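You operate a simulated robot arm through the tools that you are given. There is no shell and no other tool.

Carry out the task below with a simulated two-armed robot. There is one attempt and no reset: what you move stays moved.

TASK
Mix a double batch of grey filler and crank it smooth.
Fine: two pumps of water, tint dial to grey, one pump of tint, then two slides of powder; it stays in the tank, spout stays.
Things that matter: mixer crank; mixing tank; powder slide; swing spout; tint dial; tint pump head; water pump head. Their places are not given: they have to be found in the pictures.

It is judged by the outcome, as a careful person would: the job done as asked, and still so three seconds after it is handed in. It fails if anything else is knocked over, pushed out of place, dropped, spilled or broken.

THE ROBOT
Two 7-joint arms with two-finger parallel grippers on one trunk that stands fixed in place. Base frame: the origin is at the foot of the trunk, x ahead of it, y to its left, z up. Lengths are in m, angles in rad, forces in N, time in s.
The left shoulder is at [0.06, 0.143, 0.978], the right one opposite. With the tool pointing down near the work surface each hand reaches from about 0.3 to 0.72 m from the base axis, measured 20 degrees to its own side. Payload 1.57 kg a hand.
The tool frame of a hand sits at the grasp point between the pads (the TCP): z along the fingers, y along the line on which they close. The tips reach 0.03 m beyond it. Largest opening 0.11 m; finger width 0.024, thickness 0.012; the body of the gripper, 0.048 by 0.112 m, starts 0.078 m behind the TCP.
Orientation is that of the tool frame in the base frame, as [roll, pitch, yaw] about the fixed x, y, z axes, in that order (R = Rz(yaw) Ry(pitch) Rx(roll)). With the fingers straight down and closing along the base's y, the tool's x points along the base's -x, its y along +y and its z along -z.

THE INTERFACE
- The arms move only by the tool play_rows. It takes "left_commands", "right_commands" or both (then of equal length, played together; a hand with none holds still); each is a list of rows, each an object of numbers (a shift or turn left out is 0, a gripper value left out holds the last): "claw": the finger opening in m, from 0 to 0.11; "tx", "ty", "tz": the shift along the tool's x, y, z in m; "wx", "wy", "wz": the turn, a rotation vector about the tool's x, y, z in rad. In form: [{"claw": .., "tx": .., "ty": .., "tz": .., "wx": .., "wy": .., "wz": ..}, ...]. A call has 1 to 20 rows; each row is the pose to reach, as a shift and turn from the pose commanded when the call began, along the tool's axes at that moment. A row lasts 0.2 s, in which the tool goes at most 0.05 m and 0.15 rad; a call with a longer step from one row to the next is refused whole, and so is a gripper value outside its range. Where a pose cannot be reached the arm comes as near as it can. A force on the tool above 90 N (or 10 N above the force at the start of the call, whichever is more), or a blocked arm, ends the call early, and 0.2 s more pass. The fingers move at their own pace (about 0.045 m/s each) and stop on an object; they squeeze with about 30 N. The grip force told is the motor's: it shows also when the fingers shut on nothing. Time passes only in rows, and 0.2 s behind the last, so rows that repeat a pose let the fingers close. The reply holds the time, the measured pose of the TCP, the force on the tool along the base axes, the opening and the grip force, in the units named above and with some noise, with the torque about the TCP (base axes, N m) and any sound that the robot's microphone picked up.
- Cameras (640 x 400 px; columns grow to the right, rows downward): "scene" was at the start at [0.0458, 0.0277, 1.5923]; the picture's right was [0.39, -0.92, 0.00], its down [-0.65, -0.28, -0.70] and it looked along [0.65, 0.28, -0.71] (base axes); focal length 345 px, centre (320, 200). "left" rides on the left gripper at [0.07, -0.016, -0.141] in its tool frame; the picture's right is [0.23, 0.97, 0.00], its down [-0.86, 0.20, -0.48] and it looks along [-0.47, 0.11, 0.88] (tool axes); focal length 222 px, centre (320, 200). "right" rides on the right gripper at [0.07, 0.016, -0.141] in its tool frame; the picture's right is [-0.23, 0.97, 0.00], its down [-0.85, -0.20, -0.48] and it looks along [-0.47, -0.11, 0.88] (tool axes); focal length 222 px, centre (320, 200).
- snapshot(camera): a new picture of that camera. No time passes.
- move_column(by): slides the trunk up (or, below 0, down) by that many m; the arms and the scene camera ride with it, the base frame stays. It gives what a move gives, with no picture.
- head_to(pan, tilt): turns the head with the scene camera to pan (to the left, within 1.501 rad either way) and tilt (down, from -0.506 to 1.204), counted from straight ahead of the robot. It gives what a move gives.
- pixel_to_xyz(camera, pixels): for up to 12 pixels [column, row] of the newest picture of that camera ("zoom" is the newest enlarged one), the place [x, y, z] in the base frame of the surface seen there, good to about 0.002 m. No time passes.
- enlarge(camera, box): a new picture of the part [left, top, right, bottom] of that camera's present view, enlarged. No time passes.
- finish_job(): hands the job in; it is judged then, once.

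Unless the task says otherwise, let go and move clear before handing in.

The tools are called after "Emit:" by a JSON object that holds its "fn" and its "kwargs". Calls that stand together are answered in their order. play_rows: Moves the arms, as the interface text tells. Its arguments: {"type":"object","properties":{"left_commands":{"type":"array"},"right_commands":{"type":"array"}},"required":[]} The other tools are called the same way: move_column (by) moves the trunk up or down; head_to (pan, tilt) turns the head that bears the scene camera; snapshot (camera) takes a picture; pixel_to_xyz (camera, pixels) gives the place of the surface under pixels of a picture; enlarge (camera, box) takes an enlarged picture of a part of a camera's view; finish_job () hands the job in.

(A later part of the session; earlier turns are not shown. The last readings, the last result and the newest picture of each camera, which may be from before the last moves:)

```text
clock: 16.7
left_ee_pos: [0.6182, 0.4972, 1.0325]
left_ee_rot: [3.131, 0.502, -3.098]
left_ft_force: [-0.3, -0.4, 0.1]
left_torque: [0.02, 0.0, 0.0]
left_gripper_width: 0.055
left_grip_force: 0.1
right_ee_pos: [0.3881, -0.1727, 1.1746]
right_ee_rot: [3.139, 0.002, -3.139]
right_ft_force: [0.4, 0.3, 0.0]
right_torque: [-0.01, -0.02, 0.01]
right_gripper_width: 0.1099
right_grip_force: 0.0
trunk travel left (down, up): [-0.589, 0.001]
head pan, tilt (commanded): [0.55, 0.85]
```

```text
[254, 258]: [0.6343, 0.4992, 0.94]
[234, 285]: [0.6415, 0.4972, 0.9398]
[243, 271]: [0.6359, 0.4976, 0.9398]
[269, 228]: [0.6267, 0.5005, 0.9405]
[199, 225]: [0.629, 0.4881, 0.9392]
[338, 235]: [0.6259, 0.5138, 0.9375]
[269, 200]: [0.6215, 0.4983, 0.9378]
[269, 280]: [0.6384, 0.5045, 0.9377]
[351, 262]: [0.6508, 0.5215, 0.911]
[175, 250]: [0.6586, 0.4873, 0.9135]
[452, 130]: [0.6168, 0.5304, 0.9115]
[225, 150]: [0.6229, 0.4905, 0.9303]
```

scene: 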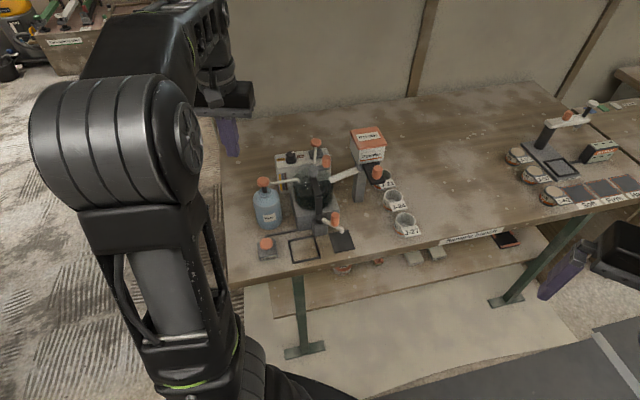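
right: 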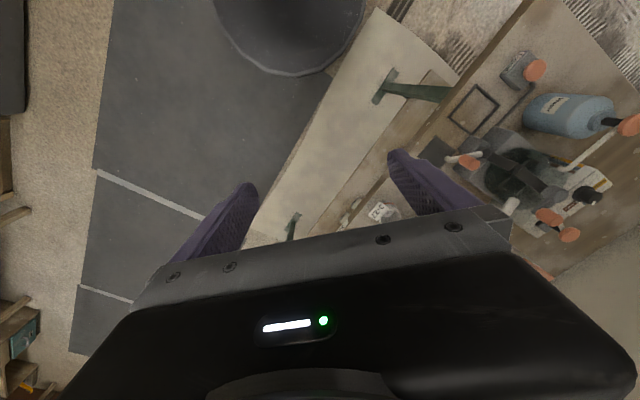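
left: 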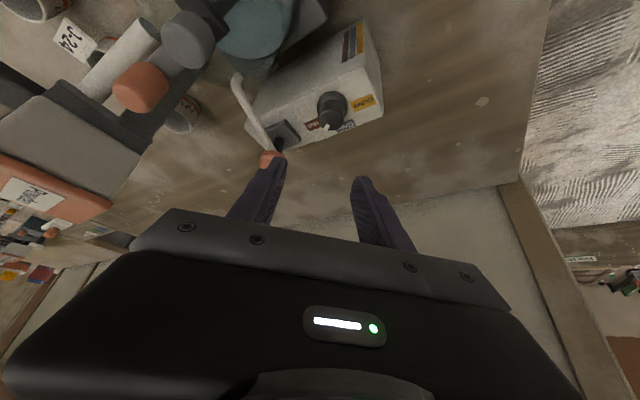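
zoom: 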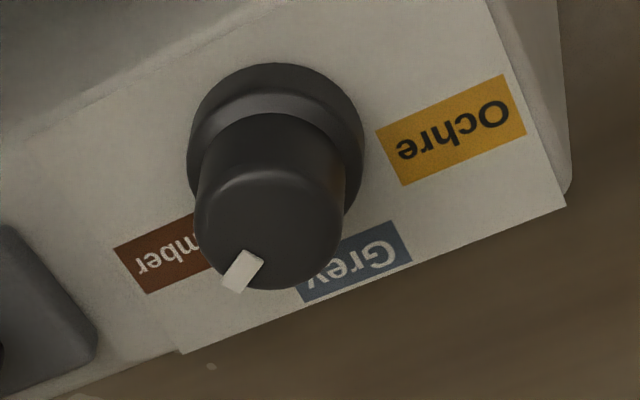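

The left camera confirms the labels Umber, Grey and Ochre, with the white pointer near Umber at about −18° and Grey at about 43°. I'll lower the claw around the knob.

Emit:
{"fn": "play_rows", "kwargs": {"left_commands": [{"claw": 0.047, "tx": 0.0096, "tz": 0.0175}, {"tx": 0.0192, "tz": 0.035}, {"tx": 0.0288, "tz": 0.0525}, {"tx": 0.0383, "tz": 0.0697}, {"tx": 0.0383, "tz": 0.0697}]}}

Emit:
{"fn": "enlarge", "kwargs": {"camera": "scene", "box": [260, 120, 340, 180]}}

Emit:
{"fn": "snapshot", "kwargs": {"camera": "left"}}

```text
clock: 17.9
left_ee_pos: [0.6182, 0.4985, 0.9537]
left_ee_rot: [3.132, 0.503, -3.097]
left_ft_force: [-0.3, -0.4, 0.9]
left_torque: [-0.01, -0.02, 0.01]
left_gripper_width: 0.0469
left_grip_force: 0.0
right_ee_pos: [0.3887, -0.1708, 1.1744]
right_ee_rot: [3.139, 0.002, -3.138]
right_ft_force: [0.0, -0.5, 0.7]
right_torque: [0.02, -0.02, 0.01]
right_gripper_width: 0.1099
right_grip_force: 0.0
trunk travel left (down, up): [-0.589, 0.001]
head pan, tilt (commanded): [0.55, 0.85]
```

```text
6.67 times, centred on (300, 150) of scene
```

zoom: 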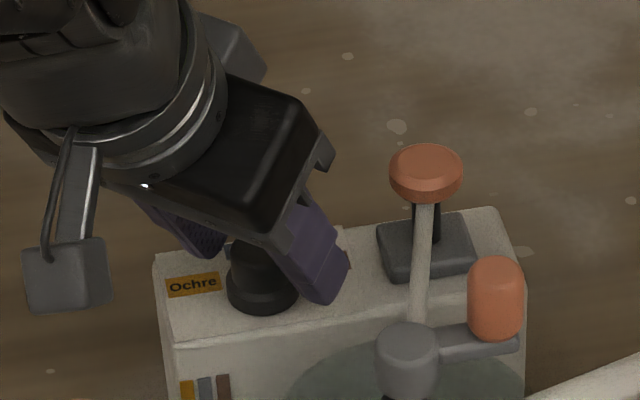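

```text
taken
```

left: 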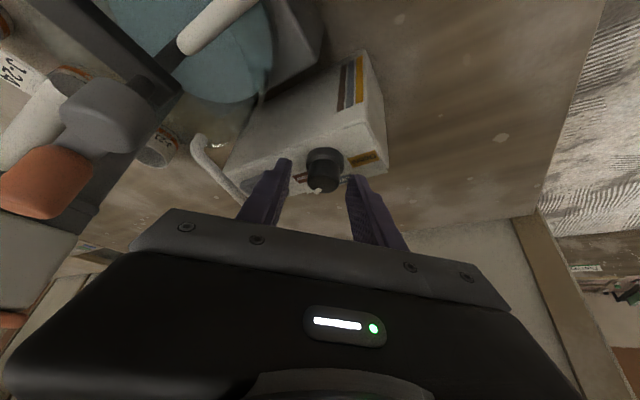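

Emit:
{"fn": "enlarge", "kwargs": {"camera": "left", "box": [270, 130, 380, 210]}}

Emit:
{"fn": "pixel_to_xyz", "kwargs": {"camera": "zoom", "pixels": [[300, 230], [290, 260], [130, 200], [440, 280], [330, 250]]}}

```text
5.00 times, centred on (325, 170) of left
```

zoom: 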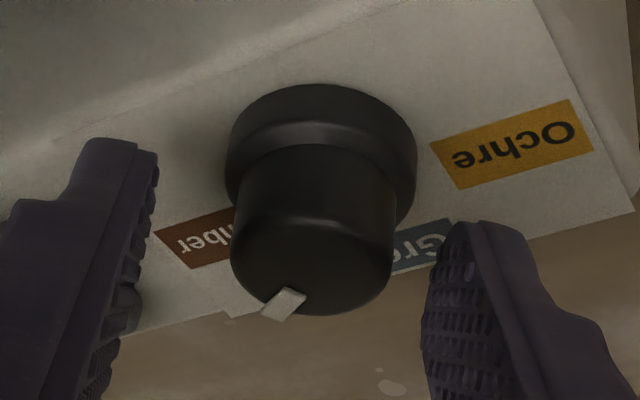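

```text
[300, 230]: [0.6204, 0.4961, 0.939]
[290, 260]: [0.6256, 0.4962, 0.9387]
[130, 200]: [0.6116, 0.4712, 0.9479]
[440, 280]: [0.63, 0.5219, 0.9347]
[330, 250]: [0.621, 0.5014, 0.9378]
```

Emit:
{"fn": "pixel_to_xyz", "kwargs": {"camera": "zoom", "pixels": [[240, 250], [383, 255], [311, 225], [311, 300], [311, 250], [285, 303], [150, 190], [140, 240], [428, 300], [435, 260], [465, 225], [105, 145]]}}

```text
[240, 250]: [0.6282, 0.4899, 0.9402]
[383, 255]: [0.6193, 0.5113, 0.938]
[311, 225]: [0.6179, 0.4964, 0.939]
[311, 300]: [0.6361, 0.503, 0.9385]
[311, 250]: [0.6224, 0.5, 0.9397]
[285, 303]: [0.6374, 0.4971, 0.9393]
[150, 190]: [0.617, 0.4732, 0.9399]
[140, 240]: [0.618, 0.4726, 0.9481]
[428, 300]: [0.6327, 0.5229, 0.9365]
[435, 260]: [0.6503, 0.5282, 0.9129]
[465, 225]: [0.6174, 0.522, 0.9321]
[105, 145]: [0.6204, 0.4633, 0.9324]
```

The knob sits about 2.5 mm toward the +y finger. I'll centre on it and close the claw.

Emit:
{"fn": "play_rows", "kwargs": {"left_commands": [{"ty": 0.0025}, {"ty": 0.0025, "claw": 0.03}, {"ty": 0.0025, "claw": 0.015}, {"ty": 0.0025, "claw": 0.015}, {"ty": 0.0025, "claw": 0.015}]}}

Emit:
{"fn": "enlarge", "kwargs": {"camera": "left", "box": [270, 130, 380, 210]}}

```text
clock: 19.1
left_ee_pos: [0.6181, 0.4989, 0.9542]
left_ee_rot: [3.131, 0.501, -3.095]
left_ft_force: [-0.9, 0.4, 0.7]
left_torque: [-0.38, 0.02, -0.04]
left_gripper_width: 0.0276
left_grip_force: 37.8
right_ee_pos: [0.3892, -0.1716, 1.1729]
right_ee_rot: [-3.141, 0.002, -3.138]
right_ft_force: [0.2, -0.3, 0.4]
right_torque: [0.03, -0.03, -0.02]
right_gripper_width: 0.11
right_grip_force: 0.1
trunk travel left (down, up): [-0.589, 0.001]
head pan, tilt (commanded): [0.55, 0.85]
```

```text
5.00 times, centred on (325, 170) of left
```

zoom: 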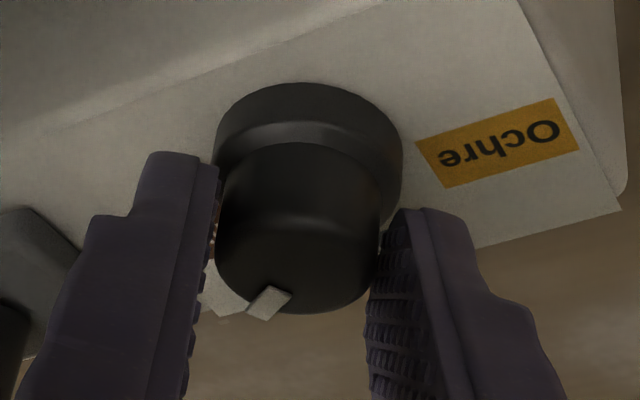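

The knob is gripped at 27.6 mm with almost no side load. I'll turn the hand about the knob's vertical axis counterclockwise, starting with 0.56 rad.

Emit:
{"fn": "play_rows", "kwargs": {"left_commands": [{"tx": -0.0001, "ty": -0.0014, "tz": 0.0, "wx": -0.0674, "wz": -0.1227}, {"tx": -0.0003, "ty": -0.0028, "tz": 0.0002, "wx": -0.1347, "wz": -0.2454}, {"tx": -0.0008, "ty": -0.0041, "tz": 0.0004, "wx": -0.2021, "wz": -0.3682}, {"tx": -0.0013, "ty": -0.0053, "tz": 0.0007, "wx": -0.2695, "wz": -0.4909}, {"tx": -0.0013, "ty": -0.0053, "tz": 0.0007, "wx": -0.2695, "wz": -0.4909}]}}

Emit:
{"fn": "enlarge", "kwargs": {"camera": "left", "box": [270, 120, 380, 210]}}

Emit:
{"fn": "enlarge", "kwargs": {"camera": "scene", "box": [260, 120, 340, 180]}}

```text
clock: 20.3
left_ee_pos: [0.6199, 0.4934, 0.9535]
left_ee_rot: [3.132, 0.508, -2.532]
left_ft_force: [1.8, 4.1, 1.5]
left_torque: [0.07, -0.35, 0.03]
left_gripper_width: 0.0275
left_grip_force: 38.2
right_ee_pos: [0.3899, -0.1708, 1.1741]
right_ee_rot: [3.141, 0.002, -3.138]
right_ft_force: [-0.2, -0.1, -0.6]
right_torque: [0.01, -0.02, -0.02]
right_gripper_width: 0.1101
right_grip_force: 0.0
trunk travel left (down, up): [-0.589, 0.001]
head pan, tilt (commanded): [0.55, 0.85]
```

```text
4.44 times, centred on (325, 165) of left
```

zoom: 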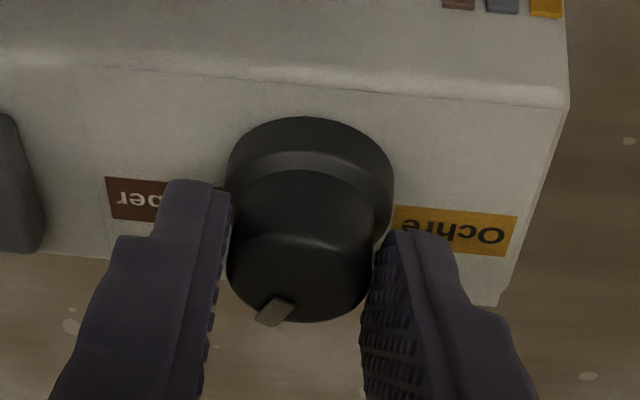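

```text
6.67 times, centred on (300, 150) of scene
```

zoom: 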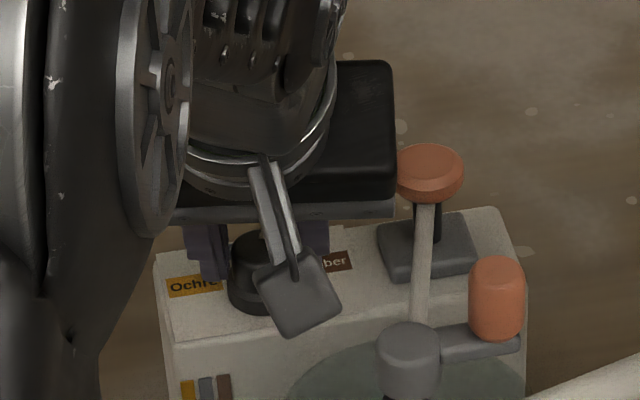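

The pointer followed the hand by about 32°. I'll continue by another 0.52 rad to reach Grey.

Emit:
{"fn": "play_rows", "kwargs": {"left_commands": [{"tx": -0.0001, "ty": -0.0014, "tz": 0.0, "wx": -0.0681, "wz": -0.1223}, {"tx": -0.0003, "ty": -0.0028, "tz": 0.0002, "wx": -0.1362, "wz": -0.2446}, {"tx": -0.0008, "ty": -0.0041, "tz": 0.0004, "wx": -0.2043, "wz": -0.367}, {"tx": -0.0012, "ty": -0.005, "tz": 0.0006, "wx": -0.2529, "wz": -0.4543}, {"tx": -0.0012, "ty": -0.005, "tz": 0.0006, "wx": -0.2529, "wz": -0.4543}]}}

Emit:
{"fn": "enlarge", "kwargs": {"camera": "left", "box": [270, 120, 380, 210]}}

Emit:
{"fn": "enlarge", "kwargs": {"camera": "scene", "box": [240, 120, 340, 200]}}

```text
clock: 21.5
left_ee_pos: [0.6246, 0.4916, 0.9535]
left_ee_rot: [3.134, 0.514, -2.014]
left_ft_force: [4.3, 7.1, 8.0]
left_torque: [0.43, -0.43, -0.01]
left_gripper_width: 0.0275
left_grip_force: 37.7
right_ee_pos: [0.389, -0.1716, 1.1745]
right_ee_rot: [3.141, 0.002, -3.138]
right_ft_force: [0.3, 0.1, 0.1]
right_torque: [-0.01, -0.03, 0.02]
right_gripper_width: 0.11
right_grip_force: 0.1
trunk travel left (down, up): [-0.589, 0.001]
head pan, tilt (commanded): [0.55, 0.85]
```

```text
4.44 times, centred on (325, 165) of left
```

zoom: 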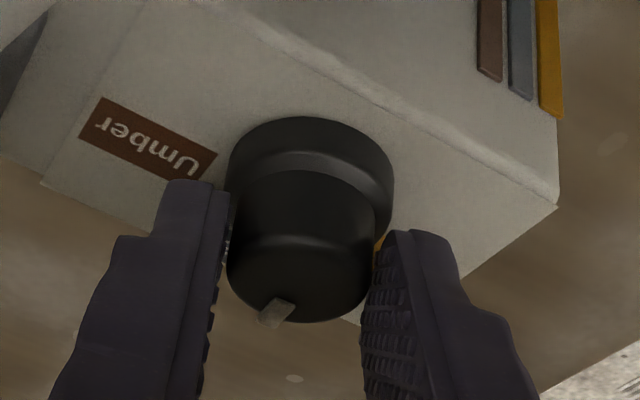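

```text
5.00 times, centred on (290, 160) of scene
```

zoom: 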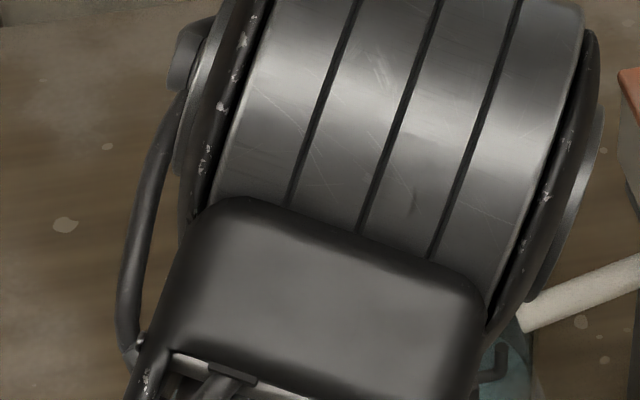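

The hand has turned 62° in total. I'll open the claw and raise it to check the pointer.

Emit:
{"fn": "play_rows", "kwargs": {"left_commands": [{"claw": 0.044}, {"claw": 0.044}, {"claw": 0.044}, {"tx": -0.0115, "tz": -0.0203}, {"tx": -0.023, "tz": -0.0406}, {"tx": -0.0344, "tz": -0.061}, {"tx": -0.0344, "tz": -0.061}]}}

Emit:
{"fn": "snapshot", "kwargs": {"camera": "left"}}

Emit:
{"fn": "enlarge", "kwargs": {"camera": "left", "box": [280, 60, 400, 160]}}

```text
clock: 23.1
left_ee_pos: [0.6252, 0.4913, 1.023]
left_ee_rot: [3.132, 0.511, -2.016]
left_ft_force: [0.3, 0.2, 0.5]
left_torque: [-0.01, 0.02, 0.02]
left_gripper_width: 0.0442
left_grip_force: 0.0
right_ee_pos: [0.3899, -0.1715, 1.1738]
right_ee_rot: [3.14, 0.0, -3.138]
right_ft_force: [-0.5, -0.1, 0.1]
right_torque: [-0.02, -0.04, 0.03]
right_gripper_width: 0.1099
right_grip_force: 0.0
trunk travel left (down, up): [-0.589, 0.001]
head pan, tilt (commanded): [0.55, 0.85]
```

```text
taken
```

left: 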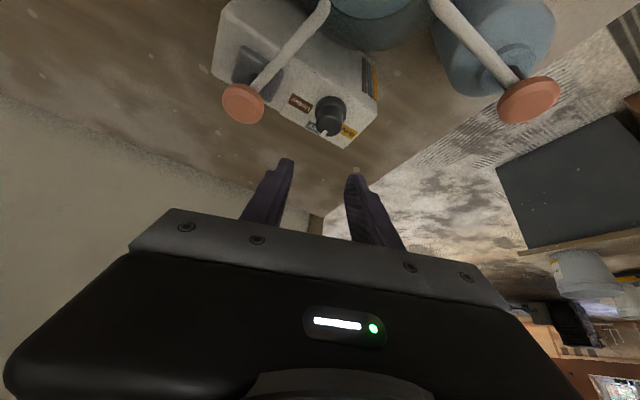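

```text
4.00 times, centred on (340, 110) of left
```

zoom: 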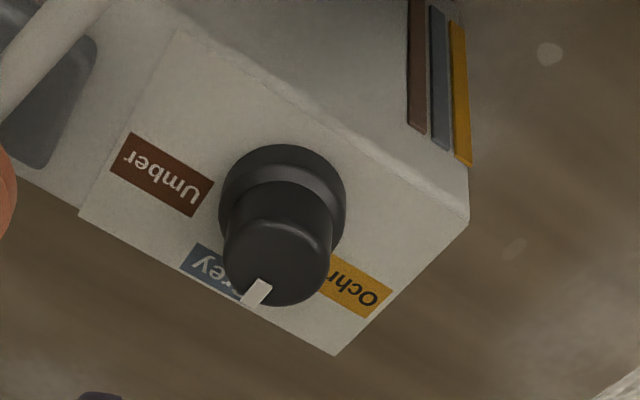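

Emit:
{"fn": "pixel_to_xyz", "kwargs": {"camera": "zoom", "pixels": [[264, 283], [250, 302], [257, 292], [277, 253], [226, 255], [327, 255], [277, 222], [277, 300], [162, 173], [365, 293], [190, 258], [215, 255]]}}

Emit:
{"fn": "enlarge", "kwargs": {"camera": "left", "box": [300, 85, 370, 145]}}

```text
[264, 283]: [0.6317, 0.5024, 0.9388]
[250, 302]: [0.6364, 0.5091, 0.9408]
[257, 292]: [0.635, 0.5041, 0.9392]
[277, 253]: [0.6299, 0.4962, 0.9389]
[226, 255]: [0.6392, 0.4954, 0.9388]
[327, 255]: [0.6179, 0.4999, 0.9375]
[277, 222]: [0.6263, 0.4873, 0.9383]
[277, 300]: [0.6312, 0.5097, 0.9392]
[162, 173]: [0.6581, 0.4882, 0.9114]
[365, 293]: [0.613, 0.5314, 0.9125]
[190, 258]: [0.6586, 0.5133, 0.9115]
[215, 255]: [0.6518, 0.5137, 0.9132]
```

```text
6.67 times, centred on (335, 115) of left
```

zoom: 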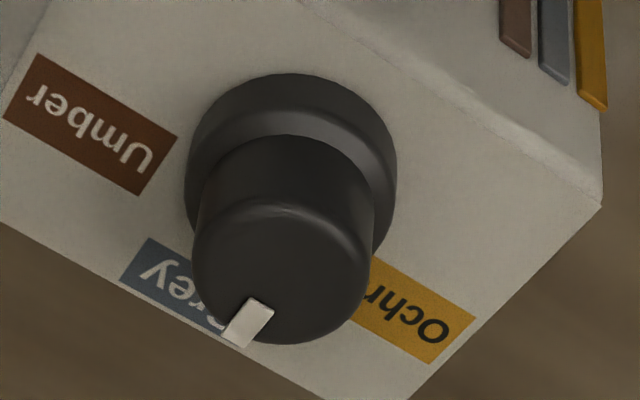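

The pointer now lines up with the Grey label (about 47–50° against 46°). Next is the tint pump: I'll close the claw, turn back to a heading of about 0.53 and move over its head.

Emit:
{"fn": "play_rows", "kwargs": {"left_commands": [{"claw": 0.0, "tx": 0.0035, "ty": -0.0129, "tz": -0.0013, "wx": 0.0587, "wz": 0.1046}, {"tx": 0.007, "ty": -0.0258, "tz": -0.0026, "wx": 0.1174, "wz": 0.2093}, {"tx": 0.0105, "ty": -0.0386, "tz": -0.0038, "wx": 0.176, "wz": 0.3139}, {"tx": 0.014, "ty": -0.0515, "tz": -0.0051, "wx": 0.2347, "wz": 0.4186}, {"tx": 0.0175, "ty": -0.0644, "tz": -0.0064, "wx": 0.2934, "wz": 0.5232}, {"tx": 0.0175, "ty": -0.0644, "tz": -0.0064, "wx": 0.2934, "wz": 0.5232}]}}

Emit:
{"fn": "snapshot", "kwargs": {"camera": "left"}}

Emit:
{"fn": "enlarge", "kwargs": {"camera": "scene", "box": [260, 110, 380, 200]}}

```text
clock: 24.5
left_ee_pos: [0.6769, 0.4464, 1.0205]
left_ee_rot: [3.134, 0.508, -2.616]
left_ft_force: [0.8, 0.1, 1.0]
left_torque: [-0.01, 0.0, 0.0]
left_gripper_width: 0.0002
left_grip_force: 21.6
right_ee_pos: [0.3895, -0.1712, 1.1748]
right_ee_rot: [3.141, 0.002, -3.139]
right_ft_force: [0.2, -0.1, 0.2]
right_torque: [0.0, -0.01, 0.01]
right_gripper_width: 0.11
right_grip_force: 0.2
trunk travel left (down, up): [-0.589, 0.001]
head pan, tilt (commanded): [0.55, 0.85]
```

```text
taken
```

left: 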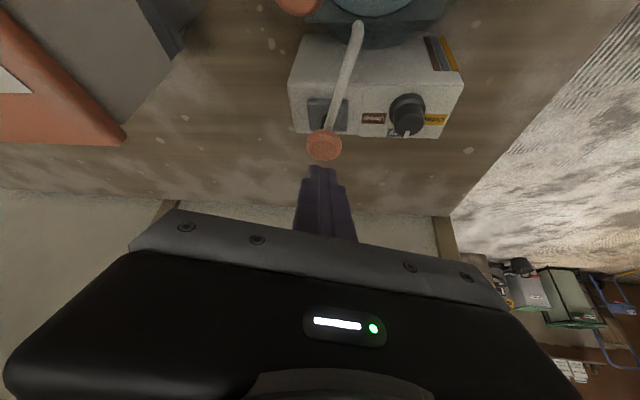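

```text
4.44 times, centred on (320, 155) of scene
```

zoom: 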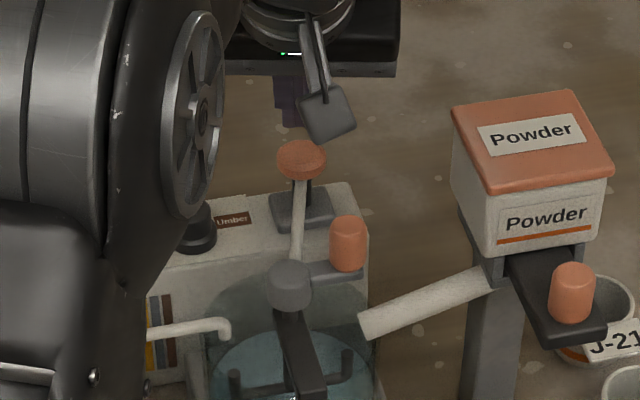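

Emit:
{"fn": "enlarge", "kwargs": {"camera": "left", "box": [280, 110, 370, 190]}}

Emit:
{"fn": "pixel_to_xyz", "kwargs": {"camera": "left", "pixels": [[323, 146], [308, 146], [339, 146], [323, 134], [323, 157]]}}

```text
5.00 times, centred on (325, 150) of left
```

zoom: 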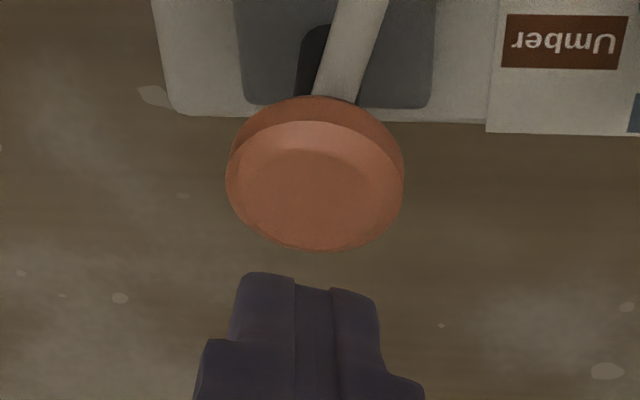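

```text
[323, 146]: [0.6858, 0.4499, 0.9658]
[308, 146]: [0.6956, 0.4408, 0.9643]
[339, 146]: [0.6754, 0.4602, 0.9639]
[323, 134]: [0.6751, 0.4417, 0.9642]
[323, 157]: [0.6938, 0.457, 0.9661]
```

The tint head centre is about (0.684, 0.449). I'll descend onto it in small steps.

Emit:
{"fn": "play_rows", "kwargs": {"left_commands": [{"tx": 0.0028, "ty": -0.0013, "tz": 0.0122}, {"tx": 0.0077, "ty": -0.0013, "tz": 0.0209}, {"tx": 0.0101, "ty": -0.0013, "tz": 0.0253}, {"tx": 0.0121, "ty": -0.0013, "tz": 0.0288}]}}

Emit:
{"fn": "enlarge", "kwargs": {"camera": "left", "box": [280, 110, 370, 190]}}

Emit:
{"fn": "enlarge", "kwargs": {"camera": "scene", "box": [280, 110, 360, 180]}}

```text
clock: 25.5
left_ee_pos: [0.6781, 0.4471, 0.991]
left_ee_rot: [3.133, 0.511, -2.615]
left_ft_force: [0.8, -0.3, 6.1]
left_torque: [0.04, -0.04, -0.02]
left_gripper_width: 0.0
left_grip_force: 22.2
right_ee_pos: [0.3887, -0.1723, 1.1734]
right_ee_rot: [3.141, 0.001, -3.137]
right_ft_force: [0.7, 0.1, -0.5]
right_torque: [0.0, -0.01, 0.0]
right_gripper_width: 0.11
right_grip_force: 0.1
trunk travel left (down, up): [-0.589, 0.001]
head pan, tilt (commanded): [0.55, 0.85]
```

```text
5.00 times, centred on (325, 150) of left
```

zoom: 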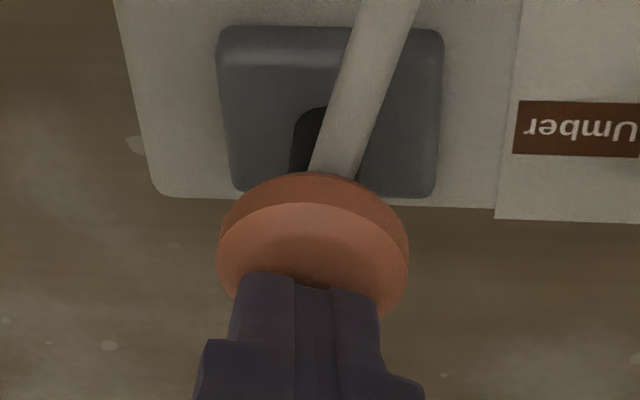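

```text
5.71 times, centred on (320, 145) of scene
```

zoom: 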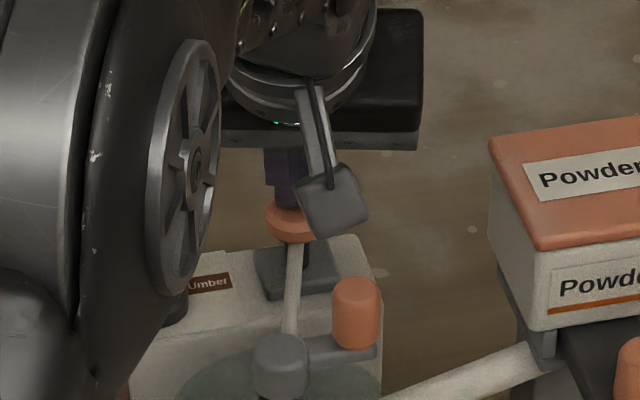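

Contact is centred and the force is 6 N. I'll continue the same stroke to the bottom.

Emit:
{"fn": "play_rows", "kwargs": {"left_commands": [{"tx": 0.0019, "tz": 0.0035}, {"tx": 0.0039, "tz": 0.007}, {"tx": 0.0049, "tz": 0.0087}, {"tx": 0.0049, "tz": 0.0087}]}}

Emit:
{"fn": "enlarge", "kwargs": {"camera": "left", "box": [280, 110, 370, 190]}}

Emit:
{"fn": "enlarge", "kwargs": {"camera": "scene", "box": [285, 165, 345, 225]}}

```text
clock: 26.5
left_ee_pos: [0.6777, 0.4479, 0.984]
left_ee_rot: [3.137, 0.518, -2.614]
left_ft_force: [2.8, 3.2, 30.7]
left_torque: [0.17, -0.21, -0.04]
left_gripper_width: 0.0
left_grip_force: 21.3
right_ee_pos: [0.3884, -0.1718, 1.1749]
right_ee_rot: [3.139, 0.004, -3.137]
right_ft_force: [0.2, -0.1, -0.3]
right_torque: [0.01, 0.0, 0.06]
right_gripper_width: 0.1098
right_grip_force: 0.1
trunk travel left (down, up): [-0.589, 0.001]
head pan, tilt (commanded): [0.55, 0.85]
```

```text
5.00 times, centred on (325, 150) of left
```

zoom: 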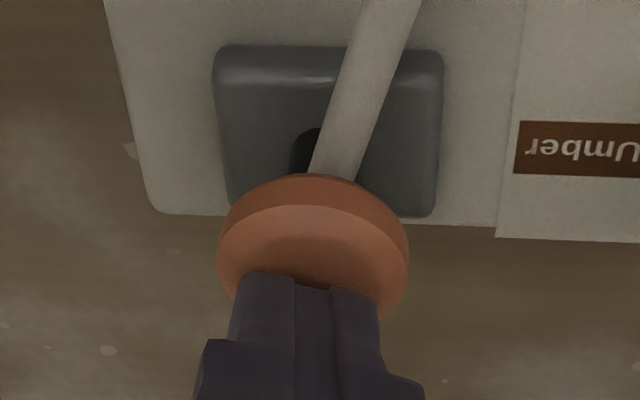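

```text
6.67 times, centred on (315, 195) of scene
```

zoom: 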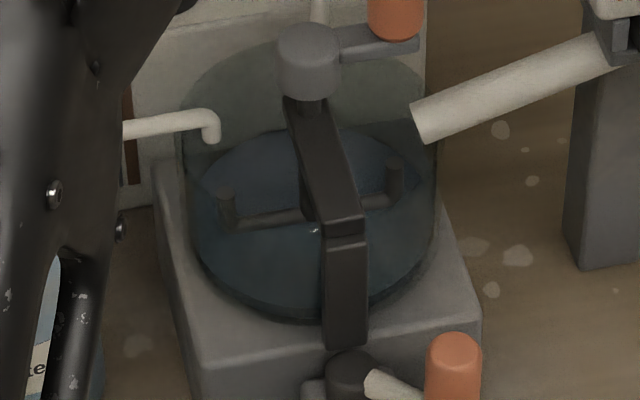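

The tank liquid turned grey-blue, so one pump of tint is in. I'll lift straight up off the tint pump.

Emit:
{"fn": "play_rows", "kwargs": {"left_commands": [{"tx": -0.0058, "tz": -0.0105}, {"tx": -0.0117, "tz": -0.021}, {"tx": -0.0195, "tz": -0.035}, {"tx": -0.0272, "tz": -0.0489}, {"tx": -0.0272, "tz": -0.0489}]}}

Emit:
{"fn": "snapshot", "kwargs": {"camera": "left"}}

Emit:
{"fn": "snapshot", "kwargs": {"camera": "scene"}}

```text
clock: 27.7
left_ee_pos: [0.677, 0.4472, 1.035]
left_ee_rot: [3.134, 0.506, -2.614]
left_ft_force: [-0.2, 0.1, 0.2]
left_torque: [0.04, -0.02, 0.01]
left_gripper_width: 0.0002
left_grip_force: 20.7
right_ee_pos: [0.3883, -0.1715, 1.174]
right_ee_rot: [-3.141, 0.001, -3.139]
right_ft_force: [0.0, -1.1, 0.8]
right_torque: [-0.01, 0.03, -0.01]
right_gripper_width: 0.1102
right_grip_force: 0.1
trunk travel left (down, up): [-0.589, 0.001]
head pan, tilt (commanded): [0.55, 0.85]
```

```text
taken
```

left: 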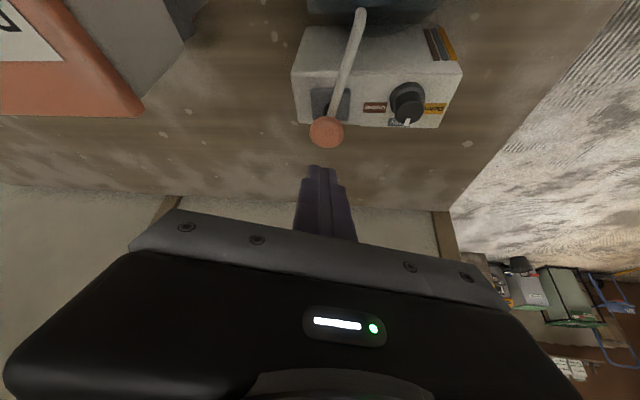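

```text
taken
```

scene: 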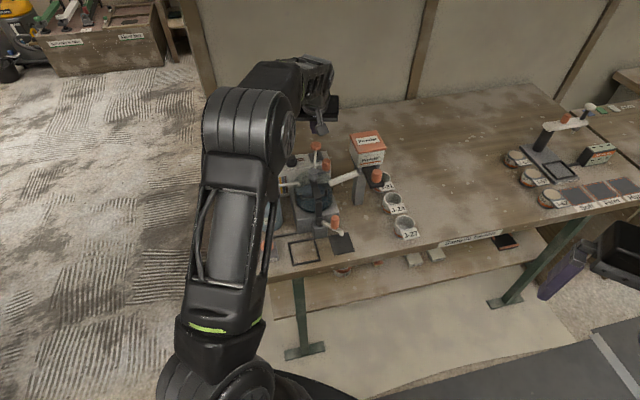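

The tint head is back up. Next is the powder slide: I'll lift back over the tank at z≈1.10 and swing round in front of the slide, heading along its 45° line with the claw open.

Emit:
{"fn": "play_rows", "kwargs": {"left_commands": [{"claw": 0.0, "tx": 0.0178, "ty": -0.0023, "tz": -0.0284}, {"tx": 0.0357, "ty": -0.0046, "tz": -0.0569}, {"tx": 0.0535, "ty": -0.0068, "tz": -0.0853}, {"tx": 0.0713, "ty": -0.0091, "tz": -0.1138}, {"tx": 0.0896, "ty": -0.049, "tz": -0.124, "wx": -0.0315, "wz": -0.0568}, {"tx": 0.108, "ty": -0.0889, "tz": -0.1342, "wx": -0.063, "wz": -0.1137}, {"claw": 0.06, "tx": 0.1263, "ty": -0.1287, "tz": -0.1443, "wx": -0.0945, "wz": -0.1706}, {"tx": 0.1446, "ty": -0.1686, "tz": -0.1545, "wx": -0.126, "wz": -0.2274}, {"tx": 0.1446, "ty": -0.1686, "tz": -0.1545, "wx": -0.126, "wz": -0.2274}]}}

Emit:
{"fn": "snapshot", "kwargs": {"camera": "left"}}

Emit:
{"fn": "snapshot", "kwargs": {"camera": "scene"}}

```text
clock: 29.7
left_ee_pos: [0.5909, 0.1995, 1.0992]
left_ee_rot: [3.135, 0.508, -2.353]
left_ft_force: [0.2, 0.1, 0.2]
left_torque: [-0.02, 0.0, 0.04]
left_gripper_width: 0.0601
left_grip_force: 0.1
right_ee_pos: [0.3886, -0.1711, 1.1743]
right_ee_rot: [3.141, 0.002, -3.139]
right_ft_force: [-0.6, 0.1, 0.8]
right_torque: [0.01, 0.02, 0.02]
right_gripper_width: 0.1101
right_grip_force: 0.1
trunk travel left (down, up): [-0.589, 0.001]
head pan, tilt (commanded): [0.55, 0.85]
```

```text
taken
```

left: 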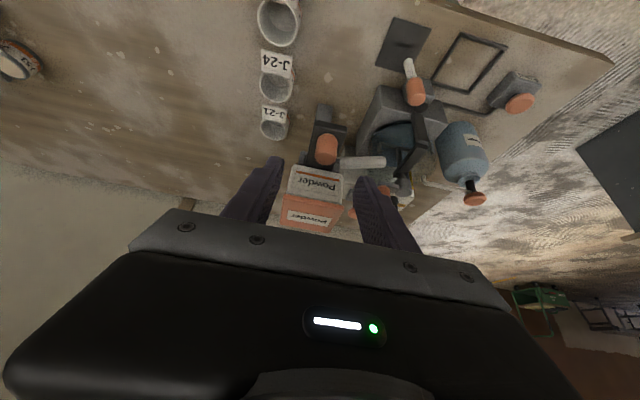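

```text
taken
```

scene: 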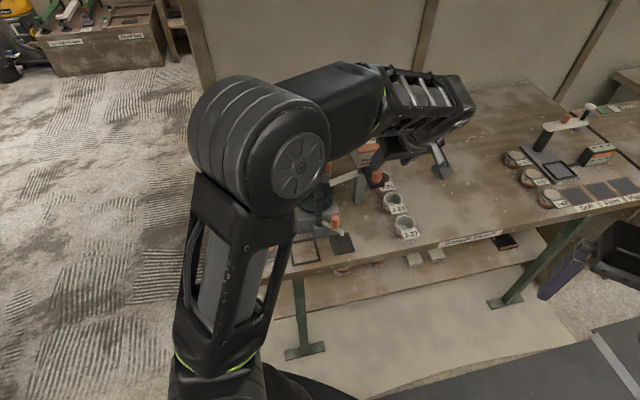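

Emit:
{"fn": "enlarge", "kwargs": {"camera": "left", "box": [260, 90, 390, 240]}}

Emit:
{"fn": "pixel_to_xyz", "kwargs": {"camera": "left", "pixels": [[326, 149], [326, 158], [318, 150], [334, 150], [326, 140], [320, 115], [335, 118], [310, 140], [345, 145], [315, 185], [305, 215], [325, 108]]}}

Emit:
{"fn": "enlarge", "kwargs": {"camera": "scene", "box": [330, 120, 430, 210]}}

```text
2.67 times, centred on (325, 165) of left
```

zoom: 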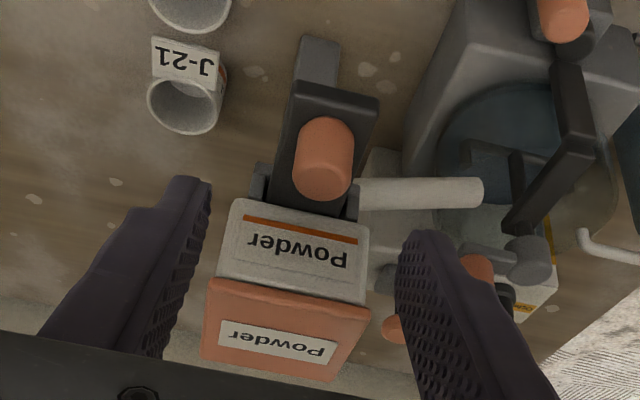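

```text
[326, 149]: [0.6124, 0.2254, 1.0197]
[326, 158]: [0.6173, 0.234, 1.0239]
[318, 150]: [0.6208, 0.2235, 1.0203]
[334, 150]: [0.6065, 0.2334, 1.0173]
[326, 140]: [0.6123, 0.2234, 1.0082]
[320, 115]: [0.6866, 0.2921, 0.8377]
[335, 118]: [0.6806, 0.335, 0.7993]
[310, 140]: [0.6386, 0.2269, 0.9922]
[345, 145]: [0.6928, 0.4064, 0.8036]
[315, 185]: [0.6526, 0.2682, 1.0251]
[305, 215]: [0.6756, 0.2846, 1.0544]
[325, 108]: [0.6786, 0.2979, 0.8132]
```

```text
4.44 times, centred on (380, 165) of scene
```

zoom: 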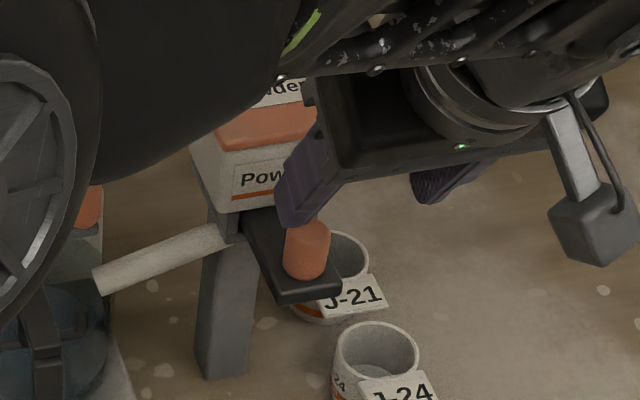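

The slide knob's top centre is about (0.619, 0.2325, 1.0235). I'll lower the open claw around it.

Emit:
{"fn": "play_rows", "kwargs": {"left_commands": [{"tx": 0.0013, "ty": 0.0008, "tz": 0.0191}, {"tx": 0.0025, "ty": 0.0017, "tz": 0.0382}, {"tx": 0.0038, "ty": 0.0025, "tz": 0.0573}, {"tx": 0.0038, "ty": 0.0025, "tz": 0.0573}]}}

Emit:
{"fn": "enlarge", "kwargs": {"camera": "left", "box": [260, 110, 390, 210]}}

Emit:
{"fn": "enlarge", "kwargs": {"camera": "scene", "box": [330, 130, 430, 210]}}

```text
clock: 30.7
left_ee_pos: [0.6052, 0.2178, 1.0476]
left_ee_rot: [3.136, 0.507, -2.355]
left_ft_force: [-0.1, 0.5, 0.2]
left_torque: [0.02, 0.04, 0.02]
left_gripper_width: 0.0602
left_grip_force: 0.0
right_ee_pos: [0.3895, -0.1709, 1.1736]
right_ee_rot: [3.141, 0.001, -3.138]
right_ft_force: [0.8, 1.3, -0.2]
right_torque: [0.01, -0.03, 0.0]
right_gripper_width: 0.1099
right_grip_force: 0.0
trunk travel left (down, up): [-0.589, 0.001]
head pan, tilt (commanded): [0.55, 0.85]
```

```text
4.00 times, centred on (325, 160) of left
```

zoom: 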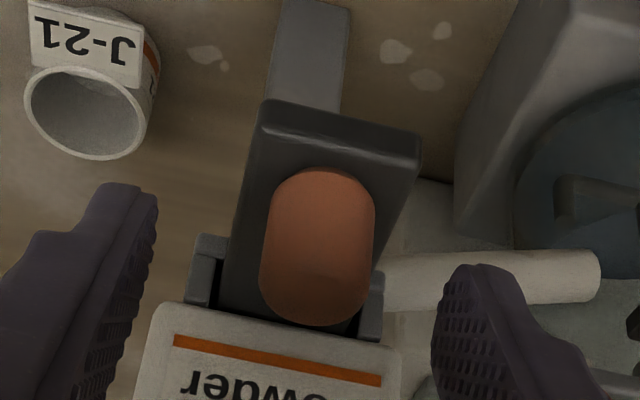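

```text
5.00 times, centred on (380, 170) of scene
```

zoom: 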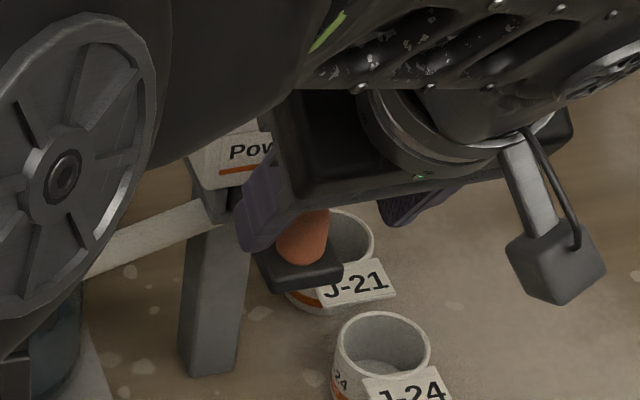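

Emit:
{"fn": "pixel_to_xyz", "kwargs": {"camera": "zoom", "pixels": [[145, 230], [150, 200], [440, 320], [447, 285], [265, 270], [370, 265], [315, 290], [315, 250], [315, 315], [340, 130], [230, 300], [120, 190]]}}

```text
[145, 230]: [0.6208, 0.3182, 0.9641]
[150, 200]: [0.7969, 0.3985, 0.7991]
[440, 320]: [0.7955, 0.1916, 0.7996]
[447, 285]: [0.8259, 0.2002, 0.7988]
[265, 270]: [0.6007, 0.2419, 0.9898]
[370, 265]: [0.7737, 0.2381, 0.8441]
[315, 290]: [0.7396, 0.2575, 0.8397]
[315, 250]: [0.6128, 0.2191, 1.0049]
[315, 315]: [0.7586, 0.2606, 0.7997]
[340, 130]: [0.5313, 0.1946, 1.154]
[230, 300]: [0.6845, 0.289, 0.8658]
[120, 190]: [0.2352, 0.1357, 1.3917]
```

Emit:
{"fn": "enlarge", "kwargs": {"camera": "left", "box": [260, 110, 390, 210]}}

Emit:
{"fn": "pixel_to_xyz", "kwargs": {"camera": "zoom", "pixels": [[145, 230], [148, 200], [440, 320], [447, 285], [268, 270], [368, 265], [315, 290], [315, 250], [315, 315], [340, 130], [230, 300], [120, 190]]}}

```text
4.00 times, centred on (325, 160) of left
```

zoom: 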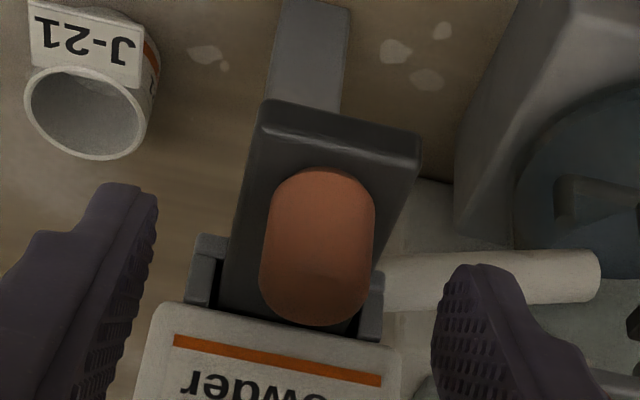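

```text
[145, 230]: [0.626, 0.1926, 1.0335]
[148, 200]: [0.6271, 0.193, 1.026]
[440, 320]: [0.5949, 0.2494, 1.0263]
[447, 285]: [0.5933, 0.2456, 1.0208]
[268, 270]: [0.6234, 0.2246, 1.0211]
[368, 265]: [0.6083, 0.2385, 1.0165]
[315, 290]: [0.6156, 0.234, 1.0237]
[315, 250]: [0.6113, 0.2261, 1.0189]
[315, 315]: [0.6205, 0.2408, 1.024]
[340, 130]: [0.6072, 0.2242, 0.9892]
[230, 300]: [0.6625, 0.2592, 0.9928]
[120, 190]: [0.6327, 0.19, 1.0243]
```

The knob is about 4 mm toward the +y finger. I'll correct, lower the rest of the way and close.

Emit:
{"fn": "play_rows", "kwargs": {"left_commands": [{"ty": 0.004, "tz": 0.01}, {"ty": 0.004, "tz": 0.02}, {"ty": 0.004, "tz": 0.02, "claw": 0.04}, {"ty": 0.004, "tz": 0.02, "claw": 0.014}, {"ty": 0.004, "tz": 0.02, "claw": 0.014}, {"ty": 0.004, "tz": 0.02, "claw": 0.014}]}}

Emit:
{"fn": "enlarge", "kwargs": {"camera": "left", "box": [260, 110, 390, 210]}}

```text
clock: 32.1
left_ee_pos: [0.6098, 0.2284, 1.0299]
left_ee_rot: [3.136, 0.509, -2.353]
left_ft_force: [0.3, 0.8, -1.2]
left_torque: [-0.25, -0.31, 0.01]
left_gripper_width: 0.0232
left_grip_force: 28.5
right_ee_pos: [0.3895, -0.1706, 1.1739]
right_ee_rot: [-3.141, 0.0, -3.138]
right_ft_force: [-0.9, -0.4, -0.1]
right_torque: [0.01, -0.01, 0.04]
right_gripper_width: 0.1101
right_grip_force: 0.0
trunk travel left (down, up): [-0.589, 0.001]
head pan, tilt (commanded): [0.55, 0.85]
```

```text
4.00 times, centred on (325, 160) of left
```

zoom: 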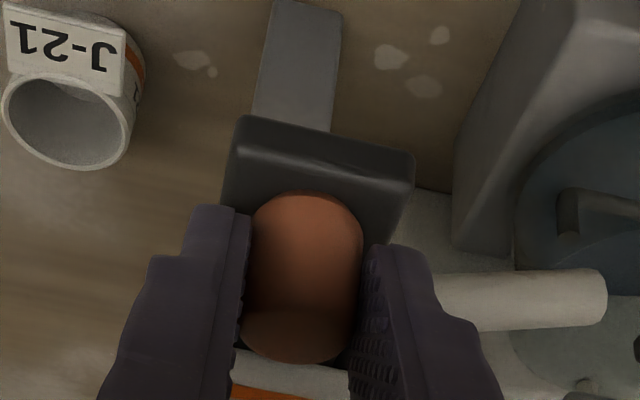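

The knob is gripped at 23 mm. I'll test a small 6 mm pull outward and read the force.

Emit:
{"fn": "play_rows", "kwargs": {"left_commands": [{"tx": 0.0026, "tz": -0.0015}, {"tx": 0.0052, "tz": -0.0029}, {"tx": 0.0052, "tz": -0.0029}]}}

Emit:
{"fn": "enlarge", "kwargs": {"camera": "left", "box": [260, 110, 390, 210]}}

```text
clock: 32.9
left_ee_pos: [0.6057, 0.2241, 1.0301]
left_ee_rot: [3.136, 0.511, -2.353]
left_ft_force: [2.3, -1.7, -0.5]
left_torque: [-0.46, -0.34, -0.02]
left_gripper_width: 0.0231
left_grip_force: 35.3
right_ee_pos: [0.3895, -0.1722, 1.1728]
right_ee_rot: [3.14, 0.002, -3.138]
right_ft_force: [0.0, 0.4, -0.8]
right_torque: [0.01, 0.02, 0.01]
right_gripper_width: 0.1102
right_grip_force: 0.0
trunk travel left (down, up): [-0.589, 0.001]
head pan, tilt (commanded): [0.55, 0.85]
```

```text
4.00 times, centred on (325, 160) of left
```

zoom: 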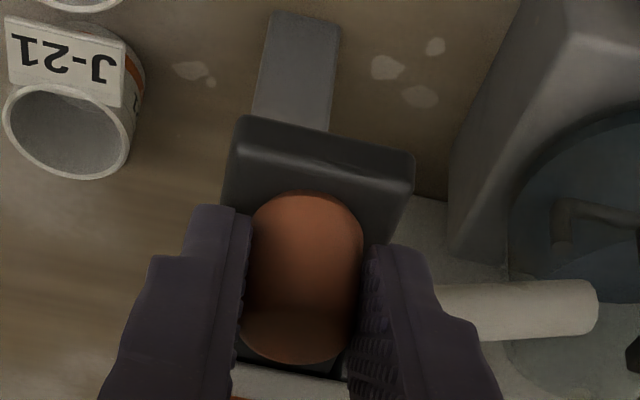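

The slide moves outward freely (about 2 N). I'll keep pulling gently until it meets its stop.

Emit:
{"fn": "play_rows", "kwargs": {"left_commands": [{"tx": 0.007, "tz": -0.0039}, {"tx": 0.014, "tz": -0.0078}, {"tx": 0.021, "tz": -0.0117}, {"tx": 0.021, "tz": -0.0117}]}}

Emit:
{"fn": "enlarge", "kwargs": {"camera": "left", "box": [260, 110, 390, 210]}}

Emit:
{"fn": "enlarge", "kwargs": {"camera": "scene", "box": [290, 130, 430, 230]}}

```text
clock: 33.9
left_ee_pos: [0.5881, 0.2071, 1.0294]
left_ee_rot: [3.136, 0.509, -2.354]
left_ft_force: [2.1, -3.0, 0.2]
left_torque: [-0.34, -0.43, -0.05]
left_gripper_width: 0.0231
left_grip_force: 35.2
right_ee_pos: [0.3904, -0.1727, 1.1744]
right_ee_rot: [3.141, 0.002, -3.138]
right_ft_force: [-0.6, 1.0, -0.2]
right_torque: [-0.02, -0.02, -0.02]
right_gripper_width: 0.1104
right_grip_force: 0.2
trunk travel left (down, up): [-0.589, 0.001]
head pan, tilt (commanded): [0.55, 0.85]
```

```text
4.00 times, centred on (325, 160) of left
```

zoom: 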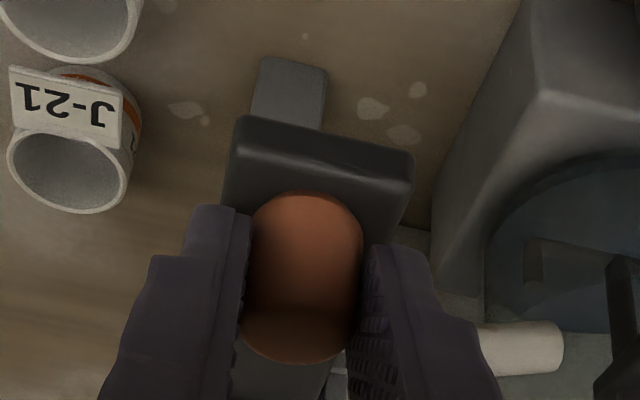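

```text
4.00 times, centred on (360, 180) of scene
```

zoom: 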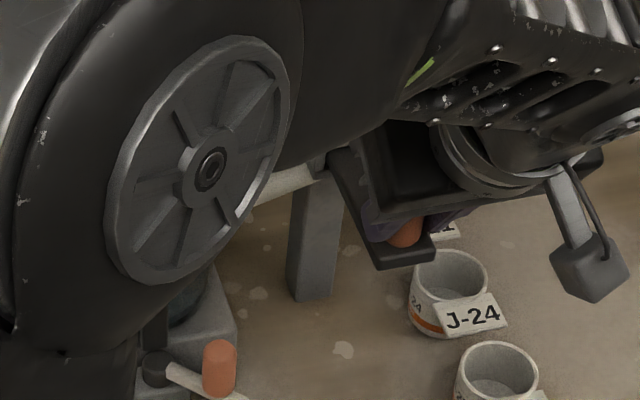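

Emit:
{"fn": "play_rows", "kwargs": {"left_commands": [{"tx": 0.0044, "tz": -0.0024}, {"tx": 0.0087, "tz": -0.0049}, {"tx": 0.0131, "tz": -0.0073}, {"tx": 0.0131, "tz": -0.0073}]}}

Emit:
{"fn": "enlarge", "kwargs": {"camera": "left", "box": [260, 110, 390, 210]}}

```text
clock: 34.9
left_ee_pos: [0.5809, 0.198, 1.0299]
left_ee_rot: [3.136, 0.511, -2.352]
left_ft_force: [19.3, 10.1, 3.6]
left_torque: [0.18, -1.05, -0.06]
left_gripper_width: 0.0228
left_grip_force: 34.9
right_ee_pos: [0.3914, -0.1699, 1.1736]
right_ee_rot: [-3.141, 0.0, -3.138]
right_ft_force: [-0.3, -0.6, 0.5]
right_torque: [0.02, -0.03, -0.01]
right_gripper_width: 0.11
right_grip_force: 0.0
trunk travel left (down, up): [-0.589, 0.001]
head pan, tilt (commanded): [0.55, 0.85]
```

```text
4.00 times, centred on (325, 160) of left
```

zoom: 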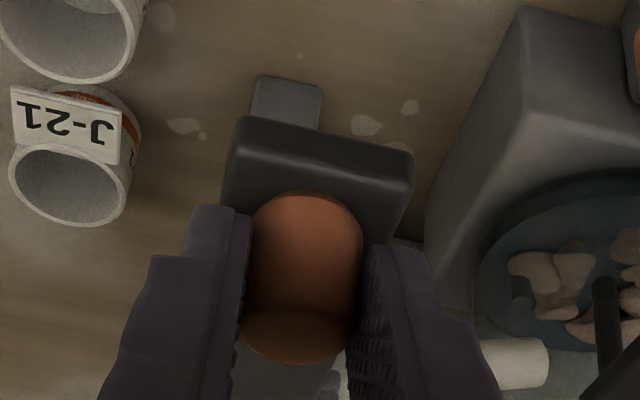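

The slide reached its outer stop at about 40 mm (20 N), and powder lumps appeared in the tank. I'll push the slide fully back in.

Emit:
{"fn": "play_rows", "kwargs": {"left_commands": [{"tx": -0.0087, "tz": 0.0049}, {"tx": -0.0174, "tz": 0.0097}, {"tx": -0.0261, "tz": 0.0146}, {"tx": -0.0348, "tz": 0.0194}, {"tx": -0.0393, "tz": 0.0219}, {"tx": -0.0393, "tz": 0.0219}]}}

Emit:
{"fn": "enlarge", "kwargs": {"camera": "left", "box": [260, 110, 390, 210]}}

```text
clock: 36.3
left_ee_pos: [0.6107, 0.2281, 1.0299]
left_ee_rot: [3.134, 0.511, -2.354]
left_ft_force: [1.5, -3.5, 4.1]
left_torque: [-0.43, -0.39, -0.05]
left_gripper_width: 0.0227
left_grip_force: 35.3
right_ee_pos: [0.3884, -0.1721, 1.1738]
right_ee_rot: [3.14, 0.0, -3.137]
right_ft_force: [0.3, 0.3, 0.8]
right_torque: [-0.01, -0.06, 0.02]
right_gripper_width: 0.1099
right_grip_force: 0.0
trunk travel left (down, up): [-0.589, 0.001]
head pan, tilt (commanded): [0.55, 0.85]
```

```text
4.00 times, centred on (325, 160) of left
```

zoom: 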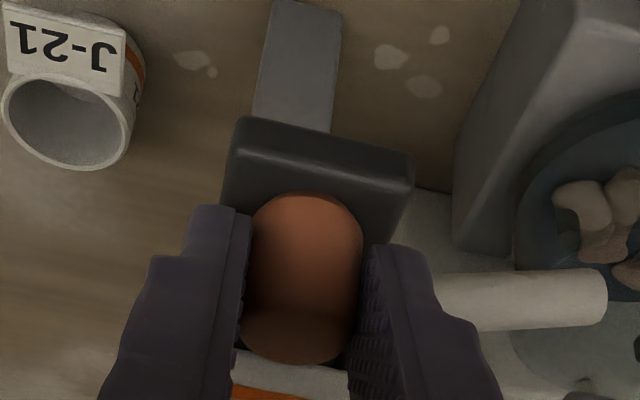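

Emit:
{"fn": "play_rows", "kwargs": {"left_commands": [{"tx": -0.0017, "tz": 0.001}, {"tx": -0.0035, "tz": 0.0019}, {"tx": -0.0035, "tz": 0.0019}]}}

```text
clock: 37.1
left_ee_pos: [0.6101, 0.2302, 1.0293]
left_ee_rot: [3.135, 0.509, -2.357]
left_ft_force: [-12.8, -13.1, -1.1]
left_torque: [-1.0, 0.19, -0.03]
left_gripper_width: 0.023
left_grip_force: 35.0
right_ee_pos: [0.3883, -0.1732, 1.1733]
right_ee_rot: [3.14, 0.002, -3.137]
right_ft_force: [0.2, 0.5, 0.4]
right_torque: [0.0, 0.01, -0.01]
right_gripper_width: 0.11
right_grip_force: 0.1
trunk travel left (down, up): [-0.589, 0.001]
head pan, tilt (commanded): [0.55, 0.85]
```

The inner stop is confirmed (18 N). Now the second slide, pulling to the outer stop.

Emit:
{"fn": "play_rows", "kwargs": {"left_commands": [{"tx": 0.0079, "tz": -0.0044}, {"tx": 0.0157, "tz": -0.0088}, {"tx": 0.0236, "tz": -0.0131}, {"tx": 0.0315, "tz": -0.0175}, {"tx": 0.0376, "tz": -0.0209}, {"tx": 0.0428, "tz": -0.0238}, {"tx": 0.0428, "tz": -0.0238}]}}

Emit:
{"fn": "snapshot", "kwargs": {"camera": "left"}}

```text
clock: 38.7
left_ee_pos: [0.5811, 0.2003, 1.03]
left_ee_rot: [3.137, 0.511, -2.352]
left_ft_force: [18.8, 9.3, -0.3]
left_torque: [0.05, -1.04, -0.05]
left_gripper_width: 0.0229
left_grip_force: 35.7
right_ee_pos: [0.3916, -0.171, 1.1724]
right_ee_rot: [-3.141, 0.0, -3.139]
right_ft_force: [0.4, 0.5, -0.1]
right_torque: [-0.01, 0.0, 0.03]
right_gripper_width: 0.1101
right_grip_force: 0.1
trunk travel left (down, up): [-0.589, 0.001]
head pan, tilt (commanded): [0.55, 0.85]
```

```text
taken
```

left: 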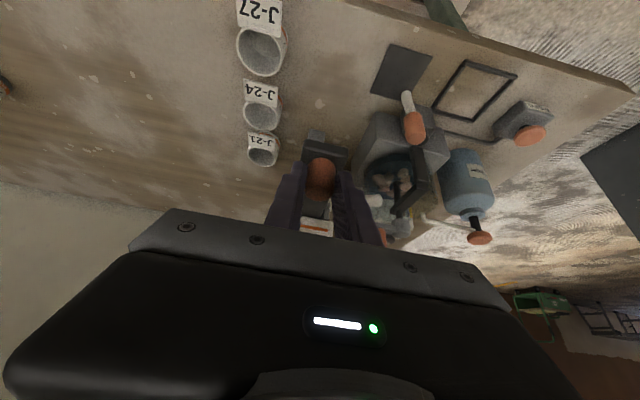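

The second slide reached the outer stop. I'll push it home again, including the little extra that confirmed the inner stop.

Emit:
{"fn": "play_rows", "kwargs": {"left_commands": [{"tx": -0.0087, "tz": 0.0049}, {"tx": -0.0174, "tz": 0.0097}, {"tx": -0.0261, "tz": 0.0146}, {"tx": -0.0348, "tz": 0.0194}, {"tx": -0.0393, "tz": 0.0219}, {"tx": -0.0425, "tz": 0.0236}, {"tx": -0.0425, "tz": 0.0236}]}}

Emit:
{"fn": "enlarge", "kwargs": {"camera": "left", "box": [260, 90, 450, 220]}}

```text
clock: 40.3
left_ee_pos: [0.6101, 0.2273, 1.0297]
left_ee_rot: [3.135, 0.508, -2.356]
left_ft_force: [-11.6, -12.0, -0.6]
left_torque: [-0.92, 0.14, -0.04]
left_gripper_width: 0.023
left_grip_force: 34.9
right_ee_pos: [0.3881, -0.1728, 1.1734]
right_ee_rot: [3.14, 0.004, -3.137]
right_ft_force: [0.3, -0.4, -0.8]
right_torque: [0.01, 0.0, 0.0]
right_gripper_width: 0.1101
right_grip_force: 0.0
trunk travel left (down, up): [-0.589, 0.001]
head pan, tilt (commanded): [0.55, 0.85]
```

```text
3.08 times, centred on (355, 155) of left
```

zoom: 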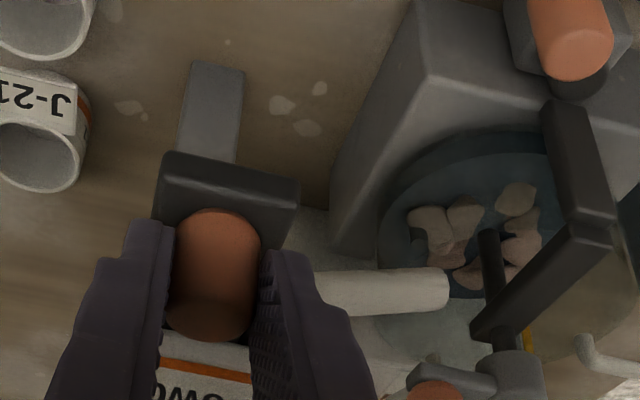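

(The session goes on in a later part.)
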